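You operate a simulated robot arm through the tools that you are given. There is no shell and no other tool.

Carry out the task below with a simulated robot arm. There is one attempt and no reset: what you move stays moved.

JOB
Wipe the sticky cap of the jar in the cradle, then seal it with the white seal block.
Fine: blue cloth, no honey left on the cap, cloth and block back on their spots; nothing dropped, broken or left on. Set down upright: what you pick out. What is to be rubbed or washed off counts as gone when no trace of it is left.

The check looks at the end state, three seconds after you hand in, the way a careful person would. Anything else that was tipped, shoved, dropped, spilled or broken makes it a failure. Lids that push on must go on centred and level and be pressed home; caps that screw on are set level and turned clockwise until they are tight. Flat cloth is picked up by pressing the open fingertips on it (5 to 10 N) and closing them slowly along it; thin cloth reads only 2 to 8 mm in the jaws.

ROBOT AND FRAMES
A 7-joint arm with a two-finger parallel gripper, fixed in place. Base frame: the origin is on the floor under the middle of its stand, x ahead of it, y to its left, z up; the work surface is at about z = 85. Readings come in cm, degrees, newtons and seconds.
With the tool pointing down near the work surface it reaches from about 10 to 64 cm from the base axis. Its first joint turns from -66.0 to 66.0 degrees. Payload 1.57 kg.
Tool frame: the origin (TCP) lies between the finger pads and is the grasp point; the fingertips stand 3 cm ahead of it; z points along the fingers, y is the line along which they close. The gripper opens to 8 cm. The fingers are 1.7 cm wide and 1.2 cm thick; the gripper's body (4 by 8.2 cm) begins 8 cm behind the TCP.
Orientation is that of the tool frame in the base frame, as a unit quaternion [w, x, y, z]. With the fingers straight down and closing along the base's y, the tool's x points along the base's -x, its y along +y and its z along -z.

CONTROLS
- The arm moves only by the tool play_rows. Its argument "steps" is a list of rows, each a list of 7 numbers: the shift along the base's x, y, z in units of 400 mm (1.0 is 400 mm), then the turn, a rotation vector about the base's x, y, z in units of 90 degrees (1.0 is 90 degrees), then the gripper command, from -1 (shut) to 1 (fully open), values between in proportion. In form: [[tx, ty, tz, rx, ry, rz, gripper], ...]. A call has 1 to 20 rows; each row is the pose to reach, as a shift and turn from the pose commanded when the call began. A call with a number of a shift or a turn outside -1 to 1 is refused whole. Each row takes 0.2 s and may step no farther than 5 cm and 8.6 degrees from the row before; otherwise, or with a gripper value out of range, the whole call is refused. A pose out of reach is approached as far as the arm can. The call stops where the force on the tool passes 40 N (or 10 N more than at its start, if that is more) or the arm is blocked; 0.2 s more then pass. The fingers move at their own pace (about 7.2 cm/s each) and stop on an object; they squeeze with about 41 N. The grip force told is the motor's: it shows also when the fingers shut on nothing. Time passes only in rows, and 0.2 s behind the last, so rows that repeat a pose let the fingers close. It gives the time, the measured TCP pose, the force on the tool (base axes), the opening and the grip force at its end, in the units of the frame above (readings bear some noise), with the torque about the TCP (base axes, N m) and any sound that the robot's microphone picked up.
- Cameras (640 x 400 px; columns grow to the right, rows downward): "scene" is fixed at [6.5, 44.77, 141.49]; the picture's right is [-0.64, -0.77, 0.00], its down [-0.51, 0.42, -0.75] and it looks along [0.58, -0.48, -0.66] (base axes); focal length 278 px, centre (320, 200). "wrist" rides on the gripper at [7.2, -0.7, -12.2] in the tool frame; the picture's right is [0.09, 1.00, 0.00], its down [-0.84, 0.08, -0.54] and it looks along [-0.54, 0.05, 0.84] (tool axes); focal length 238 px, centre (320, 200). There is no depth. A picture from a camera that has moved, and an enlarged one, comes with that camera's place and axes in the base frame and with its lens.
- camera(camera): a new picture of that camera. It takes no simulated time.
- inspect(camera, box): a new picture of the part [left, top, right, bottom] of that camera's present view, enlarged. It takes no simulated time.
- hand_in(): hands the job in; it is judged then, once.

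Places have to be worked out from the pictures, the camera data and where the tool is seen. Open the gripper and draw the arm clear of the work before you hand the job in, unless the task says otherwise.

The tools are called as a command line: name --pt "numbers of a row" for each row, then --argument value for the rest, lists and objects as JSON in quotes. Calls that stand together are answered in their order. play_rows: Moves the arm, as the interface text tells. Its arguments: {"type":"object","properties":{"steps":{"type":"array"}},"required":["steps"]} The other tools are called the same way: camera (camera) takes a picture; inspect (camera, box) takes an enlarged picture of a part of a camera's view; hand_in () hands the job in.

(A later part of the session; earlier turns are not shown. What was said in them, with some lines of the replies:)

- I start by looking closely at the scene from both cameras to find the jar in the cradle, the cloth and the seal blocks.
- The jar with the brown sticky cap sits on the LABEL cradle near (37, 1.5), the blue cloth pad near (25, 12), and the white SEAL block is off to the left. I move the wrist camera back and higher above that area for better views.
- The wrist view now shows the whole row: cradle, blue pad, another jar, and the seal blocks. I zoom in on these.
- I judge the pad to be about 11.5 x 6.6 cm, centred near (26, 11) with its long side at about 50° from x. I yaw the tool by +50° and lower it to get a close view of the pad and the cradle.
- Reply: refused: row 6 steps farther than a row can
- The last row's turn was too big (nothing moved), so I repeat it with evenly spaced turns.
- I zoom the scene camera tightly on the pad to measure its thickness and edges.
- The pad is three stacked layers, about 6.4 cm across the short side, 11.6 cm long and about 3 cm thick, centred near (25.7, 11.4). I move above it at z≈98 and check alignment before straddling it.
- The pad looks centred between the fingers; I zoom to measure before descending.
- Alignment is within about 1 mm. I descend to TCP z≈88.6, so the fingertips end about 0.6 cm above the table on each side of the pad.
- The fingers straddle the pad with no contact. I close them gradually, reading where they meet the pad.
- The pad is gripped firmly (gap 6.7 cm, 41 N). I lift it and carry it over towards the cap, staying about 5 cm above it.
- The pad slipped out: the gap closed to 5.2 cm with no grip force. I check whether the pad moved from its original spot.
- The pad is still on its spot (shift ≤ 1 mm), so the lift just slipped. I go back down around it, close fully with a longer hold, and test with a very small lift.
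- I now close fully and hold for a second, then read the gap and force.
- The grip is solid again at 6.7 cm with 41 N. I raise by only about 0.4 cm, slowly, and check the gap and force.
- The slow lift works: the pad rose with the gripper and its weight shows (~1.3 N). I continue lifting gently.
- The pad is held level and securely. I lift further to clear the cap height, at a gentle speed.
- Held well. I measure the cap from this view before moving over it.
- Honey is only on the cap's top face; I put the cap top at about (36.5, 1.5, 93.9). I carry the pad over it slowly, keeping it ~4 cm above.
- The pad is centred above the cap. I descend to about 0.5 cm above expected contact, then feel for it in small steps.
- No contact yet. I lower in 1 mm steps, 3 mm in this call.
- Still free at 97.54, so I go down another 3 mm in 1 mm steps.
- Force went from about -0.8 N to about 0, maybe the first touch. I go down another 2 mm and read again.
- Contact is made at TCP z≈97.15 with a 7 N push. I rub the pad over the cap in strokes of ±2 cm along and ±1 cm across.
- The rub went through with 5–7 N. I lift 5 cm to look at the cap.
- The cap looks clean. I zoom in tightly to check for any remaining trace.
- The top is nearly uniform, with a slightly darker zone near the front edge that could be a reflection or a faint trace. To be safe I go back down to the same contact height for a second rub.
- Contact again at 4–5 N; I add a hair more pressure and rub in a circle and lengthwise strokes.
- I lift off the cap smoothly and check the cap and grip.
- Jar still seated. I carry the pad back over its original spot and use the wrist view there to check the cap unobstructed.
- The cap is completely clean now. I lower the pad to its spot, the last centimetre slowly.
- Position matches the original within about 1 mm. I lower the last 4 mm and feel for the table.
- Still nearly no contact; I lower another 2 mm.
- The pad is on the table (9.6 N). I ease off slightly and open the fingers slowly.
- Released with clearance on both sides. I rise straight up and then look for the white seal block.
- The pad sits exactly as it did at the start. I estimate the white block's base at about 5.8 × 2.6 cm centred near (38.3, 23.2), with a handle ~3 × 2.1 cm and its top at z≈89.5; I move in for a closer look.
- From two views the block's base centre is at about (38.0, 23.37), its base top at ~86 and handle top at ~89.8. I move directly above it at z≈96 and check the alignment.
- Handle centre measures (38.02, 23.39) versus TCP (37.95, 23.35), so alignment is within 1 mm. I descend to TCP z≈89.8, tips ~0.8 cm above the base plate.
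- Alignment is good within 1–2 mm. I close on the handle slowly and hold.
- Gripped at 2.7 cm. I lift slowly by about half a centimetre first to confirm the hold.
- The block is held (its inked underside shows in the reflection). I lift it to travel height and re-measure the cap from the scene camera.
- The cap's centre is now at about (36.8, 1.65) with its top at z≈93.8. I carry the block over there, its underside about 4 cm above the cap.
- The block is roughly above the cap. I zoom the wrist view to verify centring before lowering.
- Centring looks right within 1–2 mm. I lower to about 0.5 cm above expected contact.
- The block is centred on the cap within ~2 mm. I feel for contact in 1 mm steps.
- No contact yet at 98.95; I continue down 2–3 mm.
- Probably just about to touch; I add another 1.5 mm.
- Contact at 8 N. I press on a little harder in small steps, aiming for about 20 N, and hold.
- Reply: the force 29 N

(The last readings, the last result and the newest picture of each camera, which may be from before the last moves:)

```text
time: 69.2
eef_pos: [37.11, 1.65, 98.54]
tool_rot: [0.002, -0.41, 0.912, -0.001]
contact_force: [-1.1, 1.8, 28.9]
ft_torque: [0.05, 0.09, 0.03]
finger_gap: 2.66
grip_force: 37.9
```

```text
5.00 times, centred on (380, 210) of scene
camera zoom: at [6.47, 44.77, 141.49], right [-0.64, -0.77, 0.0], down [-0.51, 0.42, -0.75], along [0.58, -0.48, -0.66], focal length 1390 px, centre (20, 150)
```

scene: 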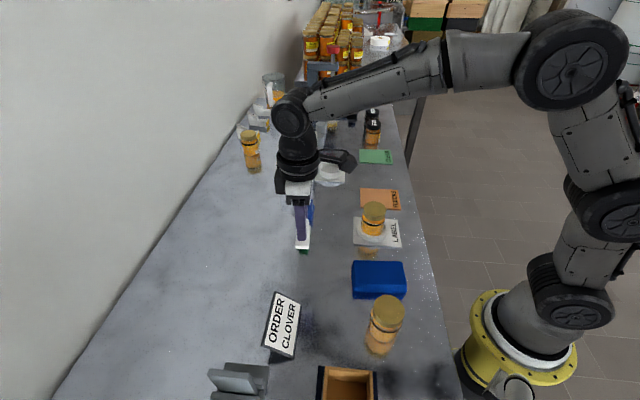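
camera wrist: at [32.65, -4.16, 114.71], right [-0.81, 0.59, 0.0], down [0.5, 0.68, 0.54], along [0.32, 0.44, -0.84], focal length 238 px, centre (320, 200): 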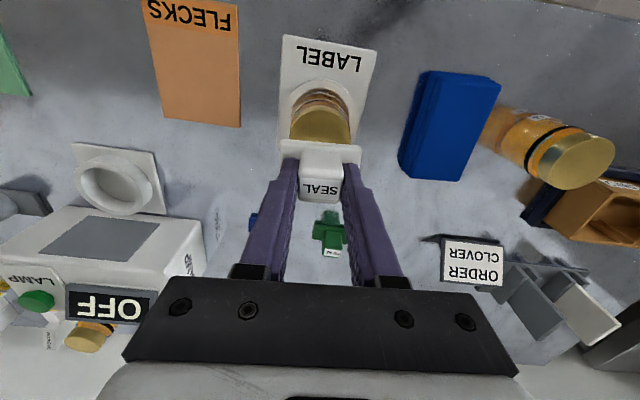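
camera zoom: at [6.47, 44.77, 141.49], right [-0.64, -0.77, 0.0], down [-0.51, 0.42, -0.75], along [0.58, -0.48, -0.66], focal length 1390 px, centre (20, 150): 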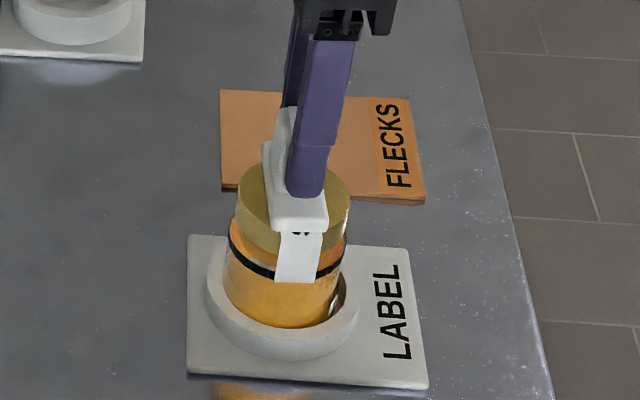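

A white seal strip now runs over the cap and down the jar's side, so the seal has taken at ~29 N. I lift off gently.

play_rows --pt "0 0 0.004 0 0 0 -1" --pt "0 0 0.009 0 0 0 -1" --pt "0 0 0.014 0 0 0 -1" --pt "0 0 0.025 0 0 0 -1" --pt "0 0 0.04 0 0 0 -1" --pt "0 0 0.06 0 0 0 -1" --pt "0 0 0.08 0 0 0 -1" --pt "0 0 0.1 0 0 0 -1" --pt "0 0 0.1065 0 0 0 -1" --pt "0 0 0.1065 0 0 0 -1"

inspect --camera "scene" --box '[340, 170, 420, 250]'

inspect --camera "wrist" --box '[270, 70, 370, 210]'

```text
time: 71.4
eef_pos: [37.06, 1.55, 102.64]
tool_rot: [0.0, -0.41, 0.912, 0.001]
contact_force: [-0.8, -0.2, -1.2]
ft_torque: [-0.01, -0.02, 0.0]
finger_gap: 2.67
grip_force: 37.7
```

```text
5.00 times, centred on (380, 210) of scene
camera zoom: at [6.5, 44.77, 141.49], right [-0.64, -0.77, 0.0], down [-0.51, 0.42, -0.75], along [0.58, -0.48, -0.66], focal length 1390 px, centre (20, 150)
```

zoom: 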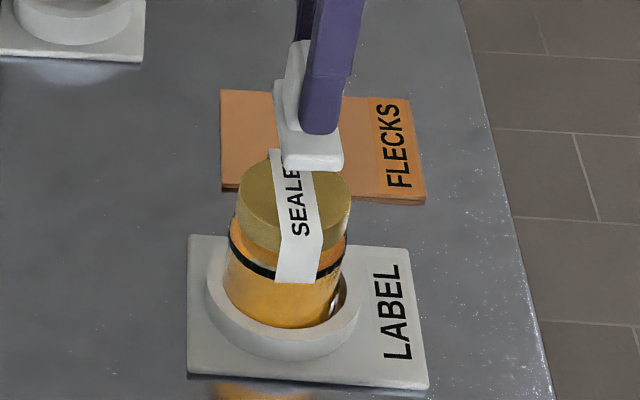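

```text
2.86 times, centred on (320, 140) of wrist
camera zoom: at [32.72, -4.16, 114.71], right [-0.81, 0.59, 0.0], down [0.5, 0.68, 0.54], along [0.32, 0.44, -0.84], focal length 681 px, centre (320, 371)
```

zoom: 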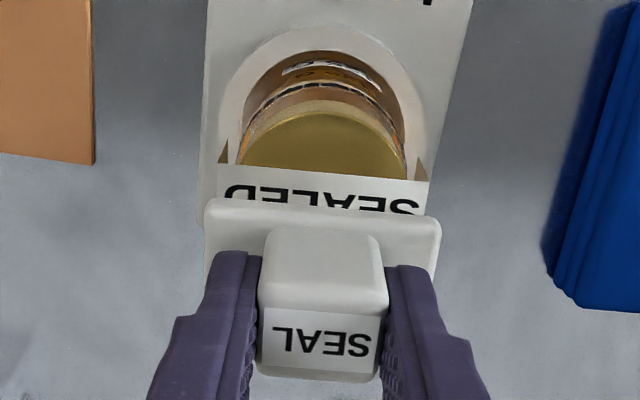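

The strip reads "SEALED" across the cap. I carry the white block back over its spot.

play_rows --pt "0 0.01 0 0 0 0 -1" --pt "0.002 0.04 0 0 0 0 -1" --pt "0.004 0.08 0 0 0 0 -1" --pt "0.006 0.13 0 0 0 0 -1" --pt "0.008 0.18 0 0 0 0 -1" --pt "0.01 0.23 0 0 0 0 -1" --pt "0.012 0.28 0 0 0 0 -1" --pt "0.014 0.33 0 0 0 0 -1" --pt "0.016 0.38 0 0 0 0 -1" --pt "0.018 0.43 0 0 0 0 -1" --pt "0.02 0.48 0 0 0 0 -1" --pt "0.023 0.52 0 0 0 0 -1" --pt "0.0255 0.536 0 0 0 0 -1" --pt "0.0258 0.5405 0 0 0 0 -1" --pt "0.0258 0.5405 0 0 0 0 -1" --pt "0.0258 0.5405 0 0 0 0 -1"

camera --camera "scene"

inspect --camera "scene" --box '[340, 180, 420, 250]'

```text
time: 74.8
eef_pos: [38.22, 23.17, 102.49]
tool_rot: [0.0, -0.41, 0.912, 0.0]
contact_force: [0.2, -0.3, -1.3]
ft_torque: [0.01, 0.01, 0.0]
finger_gap: 2.69
grip_force: 37.8
```

```text
taken
```

scene: 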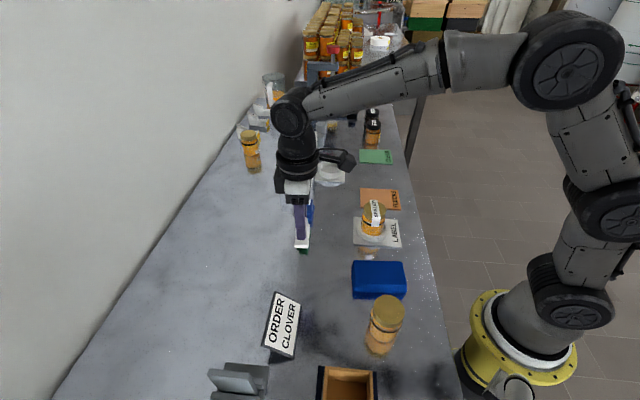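

```text
5.71 times, centred on (380, 215) of scene
camera zoom: at [6.5, 44.77, 141.49], right [-0.64, -0.77, 0.0], down [-0.51, 0.42, -0.75], along [0.58, -0.48, -0.66], focal length 1589 px, centre (-23, 114)
```

zoom: 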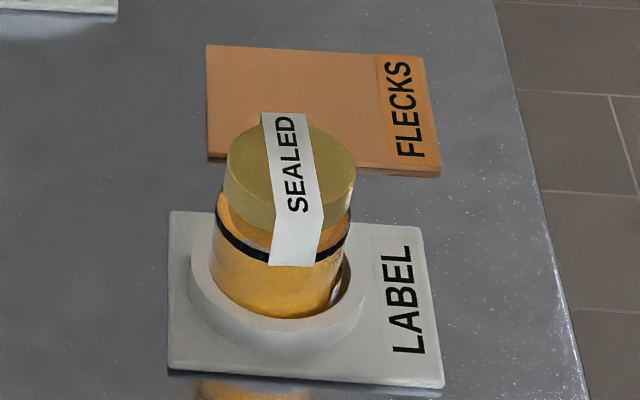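

Readings suggest a ~0.4 cm offset in x against before, so I check the wrist camera's reported position before lowering.

camera --camera "wrist"

play_rows --pt "0 0 0 0 0 0 -1" --pt "0 0 0 0 0 0 -1"

```text
taken
camera wrist: at [33.79, 17.47, 114.7], right [-0.81, 0.59, 0.0], down [0.5, 0.68, 0.54], along [0.32, 0.44, -0.84], focal length 238 px, centre (320, 200)
```

wrist: 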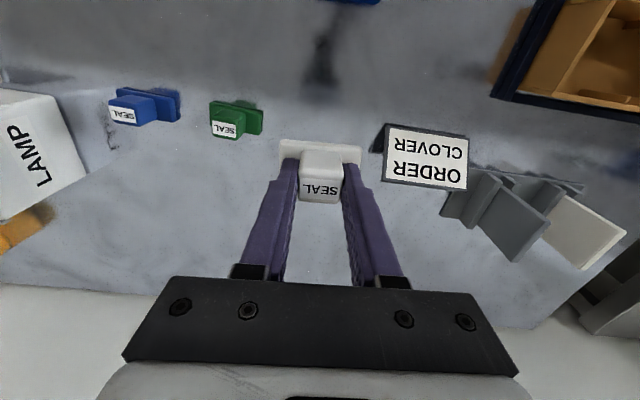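

```text
time: 75.4
eef_pos: [38.08, 23.24, 102.56]
tool_rot: [0.0, -0.41, 0.912, -0.001]
contact_force: [-0.1, -0.6, -0.9]
ft_torque: [0.03, 0.0, -0.05]
finger_gap: 2.68
grip_force: 37.8
```

The offset is only ~0.2 cm in x. I lower to about 1 cm above the table and then check the position again before the final placement.

play_rows --pt "0 0 -0.015 0 0 0 -1" --pt "0 0 -0.045 0 0 0 -1" --pt "0 0 -0.085 0 0 0 -1" --pt "0 0 -0.125 0 0 0 -1" --pt "0 0 -0.165 0 0 0 -1" --pt "0 0 -0.205 0 0 0 -1" --pt "0 0 -0.24 0 0 0 -1" --pt "0 0 -0.268 0 0 0 -1" --pt "0 0 -0.285 0 0 0 -1" --pt "0 0 -0.29 0 0 0 -1" --pt "0 0 -0.29 0 0 0 -1"

inspect --camera "wrist" --box '[240, 80, 400, 280]'

inspect --camera "scene" --box '[270, 220, 350, 300]'

```text
time: 77.8
eef_pos: [38.03, 23.25, 91.01]
tool_rot: [0.001, -0.41, 0.912, 0.0]
contact_force: [0.5, -1.0, -1.6]
ft_torque: [0.01, -0.01, -0.01]
finger_gap: 2.67
grip_force: 37.5
```

```text
2.00 times, centred on (320, 180) of wrist
camera zoom: at [33.77, 17.4, 103.05], right [-0.81, 0.59, 0.0], down [0.5, 0.68, 0.54], along [0.32, 0.44, -0.84], focal length 477 px, centre (320, 240)
```

zoom: 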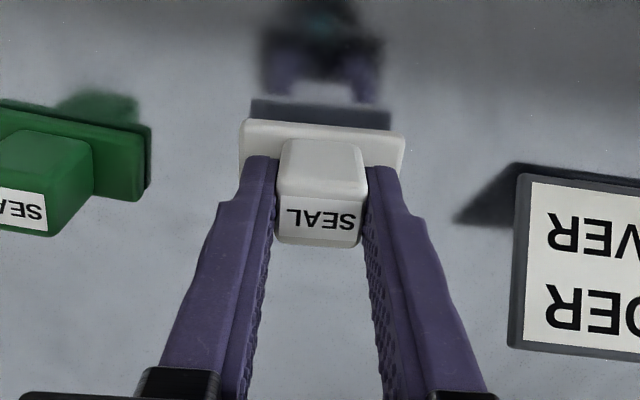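

```text
5.00 times, centred on (310, 260) of scene
camera zoom: at [6.5, 44.77, 141.49], right [-0.64, -0.77, 0.0], down [-0.51, 0.42, -0.75], along [0.58, -0.48, -0.66], focal length 1390 px, centre (370, -100)
```

zoom: 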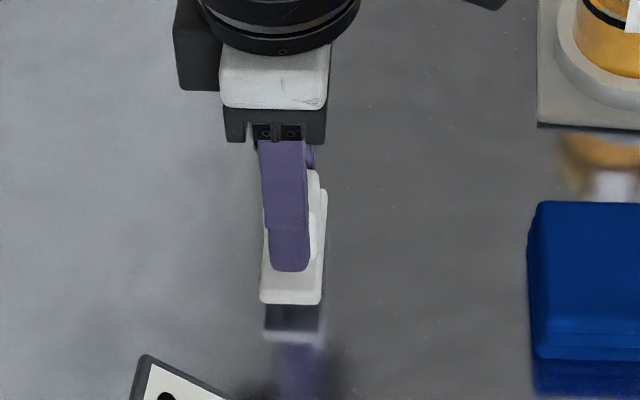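

Position matches the original to about 1 mm; I apply a +0.8 mm y correction and lower the last centimetre slowly.

play_rows --pt "0.0003 0.001 -0.004 0 0 0 -1" --pt "0.0005 0.002 -0.01 0 0 0 -1" --pt "0.0005 0.002 -0.016 0 0 0 -1" --pt "0.0005 0.002 -0.021 0 0 0 -1" --pt "0.0005 0.002 -0.024 0 0 0 -1" --pt "0.0005 0.002 -0.024 0 0 0 -1"

inspect --camera "scene" --box '[270, 220, 350, 300]'

```text
time: 79.2
eef_pos: [38.03, 23.38, 89.97]
tool_rot: [0.0, -0.41, 0.912, 0.0]
contact_force: [1.2, 0.3, 0.0]
ft_torque: [0.0, 0.0, 0.01]
finger_gap: 2.67
grip_force: 37.5
```

```text
5.00 times, centred on (310, 260) of scene
camera zoom: at [6.5, 44.77, 141.49], right [-0.64, -0.77, 0.0], down [-0.51, 0.42, -0.75], along [0.58, -0.48, -0.66], focal length 1390 px, centre (370, -100)
```

zoom: 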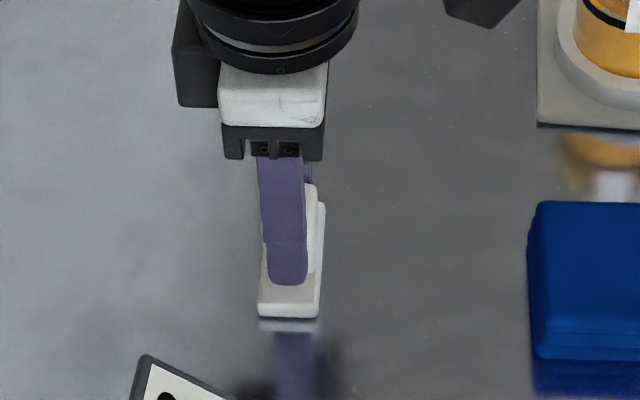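

Almost down; I lower another 1–2 mm and watch for contact force.

play_rows --pt "0 0 -0.002 0 0 0 -1" --pt "0 0 -0.004 0 0 0 -1" --pt "0 0 -0.004 0 0 0 -1"

```text
time: 80.0
eef_pos: [38.02, 23.33, 89.75]
tool_rot: [0.0, -0.41, 0.912, 0.0]
contact_force: [0.8, 0.2, -0.3]
ft_torque: [0.02, 0.05, 0.01]
finger_gap: 2.66
grip_force: 37.4
```

Not firmly in contact yet; one more millimetre.

play_rows --pt "0 0 -0.0015 0 0 0 -1" --pt "0 0 -0.003 0 0 0 -1" --pt "0 0 -0.003 0 0 0 -1"

inspect --camera "scene" --box '[270, 220, 350, 300]'

```text
time: 80.8
eef_pos: [37.96, 23.33, 89.81]
tool_rot: [0.0, -0.41, 0.912, 0.001]
contact_force: [-3.7, -0.9, 13.8]
ft_torque: [-0.1, 0.23, -0.01]
finger_gap: 2.68
grip_force: 37.4
```

```text
5.00 times, centred on (310, 260) of scene
camera zoom: at [6.48, 44.76, 141.49], right [-0.64, -0.77, 0.0], down [-0.51, 0.42, -0.75], along [0.58, -0.48, -0.66], focal length 1390 px, centre (370, -100)
```

zoom: 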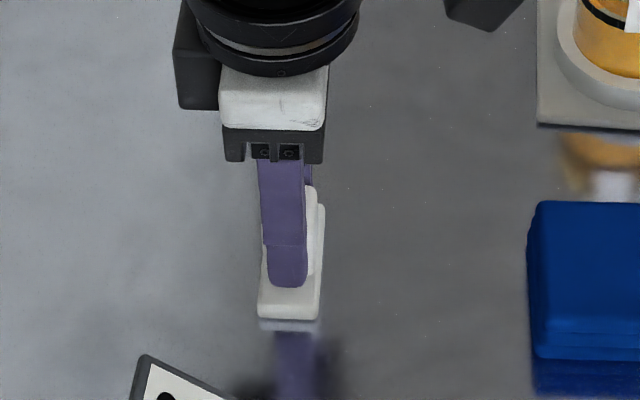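

The block is firmly on the table at its spot. I ease off the pressure and open the fingers slowly to 5 cm.

play_rows --pt "0 0 0.001 0 0 0 -1" --pt "0 0 0.002 0 0 0 -1" --pt "0 0 0.002 0 0 0 -0.33" --pt "0 0 0.002 0 0 0 -0.25" --pt "0 0 0.002 0 0 0 -0.15" --pt "0 0 0.002 0 0 0 -0.05" --pt "0 0 0.002 0 0 0 0.1" --pt "0 0 0.002 0 0 0 0.25" --pt "0 0 0.002 0 0 0 0.25"

inspect --camera "wrist" --box '[240, 80, 400, 280]'

inspect --camera "scene" --box '[270, 220, 350, 300]'

```text
time: 82.8
eef_pos: [37.87, 23.33, 89.74]
tool_rot: [0.0, -0.411, 0.912, -0.001]
contact_force: [0.0, -0.4, 0.4]
ft_torque: [-0.03, 0.02, -0.01]
finger_gap: 4.99
grip_force: 0.0
```

```text
2.00 times, centred on (320, 180) of wrist
camera zoom: at [33.7, 17.53, 102.0], right [-0.81, 0.59, 0.0], down [0.5, 0.68, 0.54], along [0.32, 0.44, -0.84], focal length 477 px, centre (320, 240)
```

zoom: 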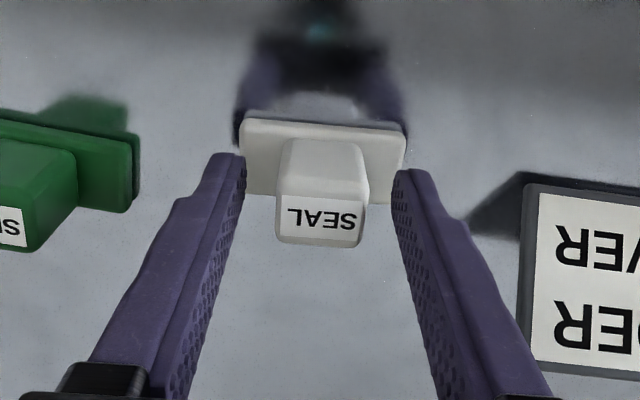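

```text
5.00 times, centred on (310, 260) of scene
camera zoom: at [6.5, 44.77, 141.49], right [-0.64, -0.77, 0.0], down [-0.51, 0.42, -0.75], along [0.58, -0.48, -0.66], focal length 1390 px, centre (370, -100)
```

zoom: 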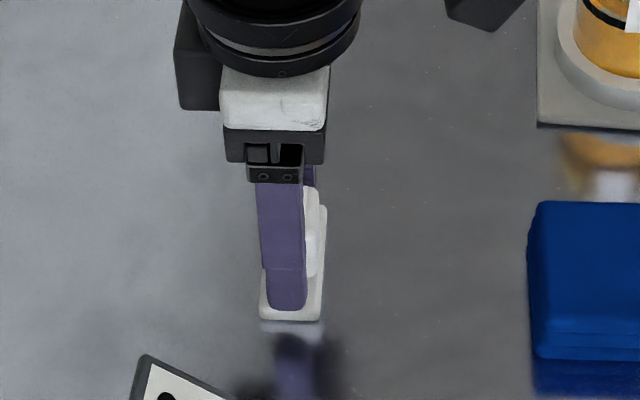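

Released cleanly with clearance on both sides. I rise straight up, away from the work, and check everything.

play_rows --pt "0 0 0.02 0 0 0 0.25" --pt "0 0 0.06 0 0 0 0.25" --pt "0 0 0.12 0 0 0 0.25" --pt "0 0 0.2 0 0 0 0.25" --pt "0 0 0.3 0 0 0 0.5" --pt "0 0 0.4 0 0 0 1" --pt "0 0 0.5 0 0 0 1" --pt "0 0 0.6 0 0 0 1" --pt "0 0 0.7 0 0 0 1" --pt "0 0 0.7 0 0 0 1"

camera --camera "wrist"

camera --camera "scene"

inspect --camera "scene" --box '[285, 245, 325, 295]'

inspect --camera "scene" --box '[280, 190, 440, 310]'

```text
time: 85.0
eef_pos: [37.92, 23.52, 117.92]
tool_rot: [0.0, -0.41, 0.912, 0.0]
contact_force: [-1.2, 0.4, -0.4]
ft_torque: [-0.01, -0.01, -0.02]
finger_gap: 8.01
grip_force: 0.1
```

```text
taken
camera wrist: at [33.74, 17.62, 130.08], right [-0.81, 0.59, 0.0], down [0.5, 0.68, 0.54], along [0.32, 0.44, -0.84], focal length 238 px, centre (320, 200)
```

wrist: 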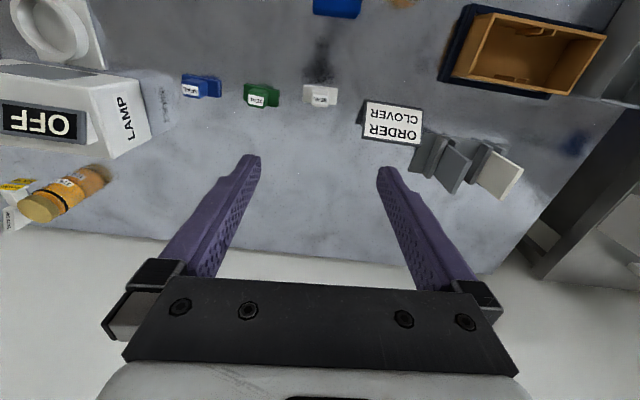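

```text
taken
```

scene: 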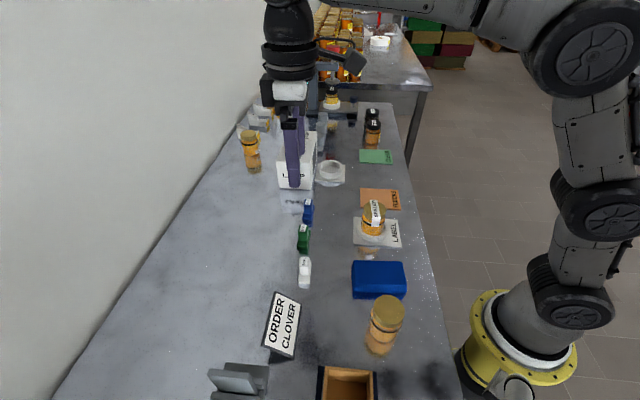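

```text
8.00 times, centred on (305, 270) of scene
camera zoom: at [6.5, 44.77, 141.49], right [-0.64, -0.77, 0.0], down [-0.51, 0.42, -0.75], along [0.58, -0.48, -0.66], focal length 2224 px, centre (440, -360)
```

zoom: 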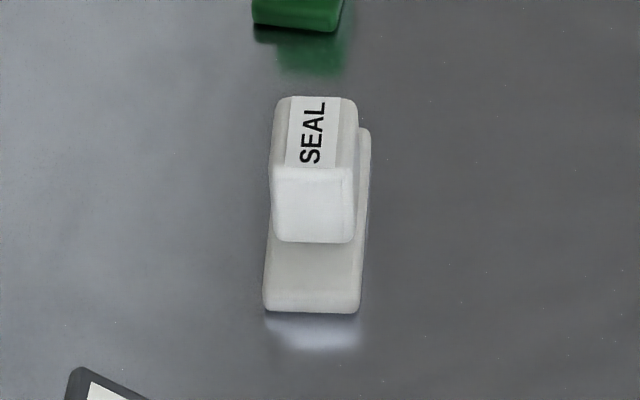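

```text
3.33 times, centred on (360, 250) of scene
camera zoom: at [6.5, 44.77, 141.49], right [-0.64, -0.77, 0.0], down [-0.51, 0.42, -0.75], along [0.58, -0.48, -0.66], focal length 927 px, centre (187, 33)
```

zoom: 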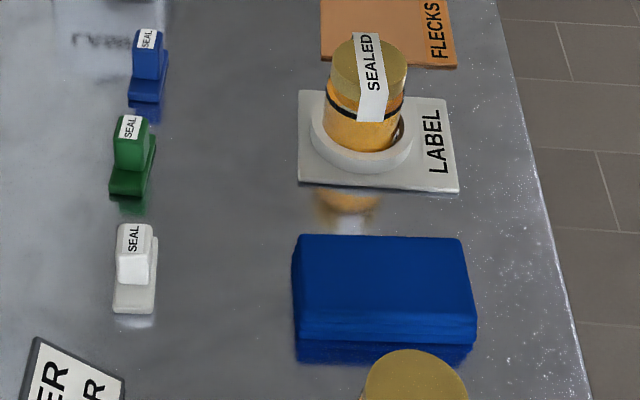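

The white block and blue cloth sit on their original spots, the lamp reads OFF and the jar is clean and sealed in its cradle. I draw the arm back clear of the bench with the gripper open.

play_rows --pt "-0.05 -0.05 0.02 0 0 0 1" --pt "-0.11 -0.11 0.04 0 0 0 1" --pt "-0.17 -0.17 0.06 0 0 0 1" --pt "-0.23 -0.23 0.08 0 0 0 1" --pt "-0.29 -0.29 0.09 0 0 0 1" --pt "-0.34 -0.34 0.1 0 0 0 1" --pt "-0.38 -0.38 0.1 0 0 0 1" --pt "-0.38 -0.38 0.1 0 0 0 1" --pt "-0.38 -0.38 0.1 0 0 0 1"

camera --camera "scene"

camera --camera "wrist"

inspect --camera "scene" --box '[350, 190, 410, 250]'

```text
time: 87.0
eef_pos: [22.9, 8.01, 122.07]
tool_rot: [0.0, -0.41, 0.912, 0.0]
contact_force: [-0.3, -1.0, 0.0]
ft_torque: [-0.04, -0.04, 0.02]
finger_gap: 8.02
grip_force: 0.1
```

```text
taken
```

scene: 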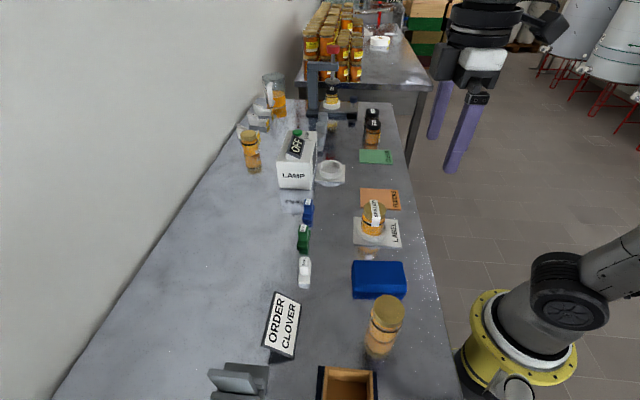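

```text
taken
camera wrist: at [18.55, 2.26, 134.15], right [-0.81, 0.59, 0.0], down [0.5, 0.68, 0.54], along [0.32, 0.44, -0.84], focal length 238 px, centre (320, 200)
```

wrist: 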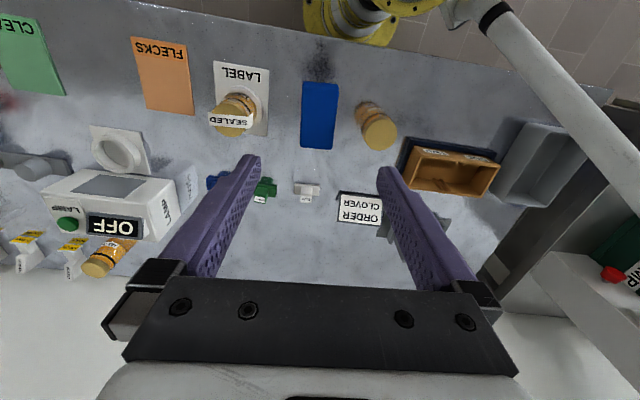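

```text
6.67 times, centred on (380, 220) of scene
camera zoom: at [6.5, 44.77, 141.49], right [-0.64, -0.77, 0.0], down [-0.51, 0.42, -0.75], along [0.58, -0.48, -0.66], focal length 1854 px, centre (-80, 67)
```

zoom: 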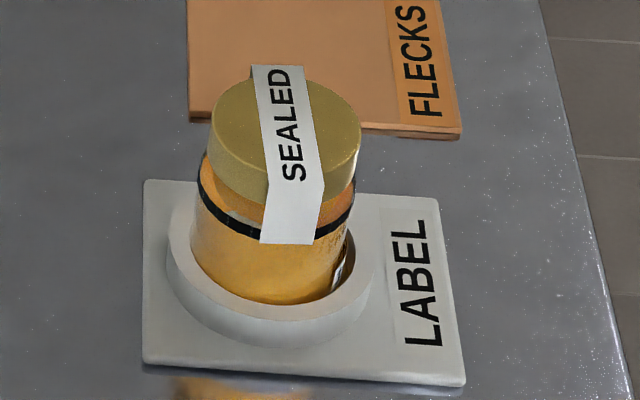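

Everything checks out: the cap is clean and carries its seal, the jar stands upright in the cradle, the cloth and white block are on their spots, the lamp is off and the arm is clear with the gripper open. I hand the job in.

hand_in

```text
The job is handed in.
```

The jar in the LABEL cradle is wiped and sealed, and I've handed the job in; the check hasn't reported back yet.

- **Cap:** I rubbed it twice with the blue cloth. In the close-ups no honey was left on it.
- **Seal:** I pressed the white block down on the middle of the cap at about 29 N. A strip reading "SEALED" now runs over the cap and down the side of the jar.
- **Cloth and block:** Both are back on their spots to within about 1–2 mm. The block sits straight, perhaps turned by a degree or two.
- **Slip:** My first grip on the cloth slipped as I lifted. The cloth stayed on the table and moved no more than about 1 mm. I picked it up more slowly the second time.
- **Jar:** The rubbing slid it a few millimetres sideways inside the cradle ring. It is still seated and looks upright.

Nothing was tipped, dropped or spilled, and the lamp is off. The arm is clear of the bench with the gripper open.
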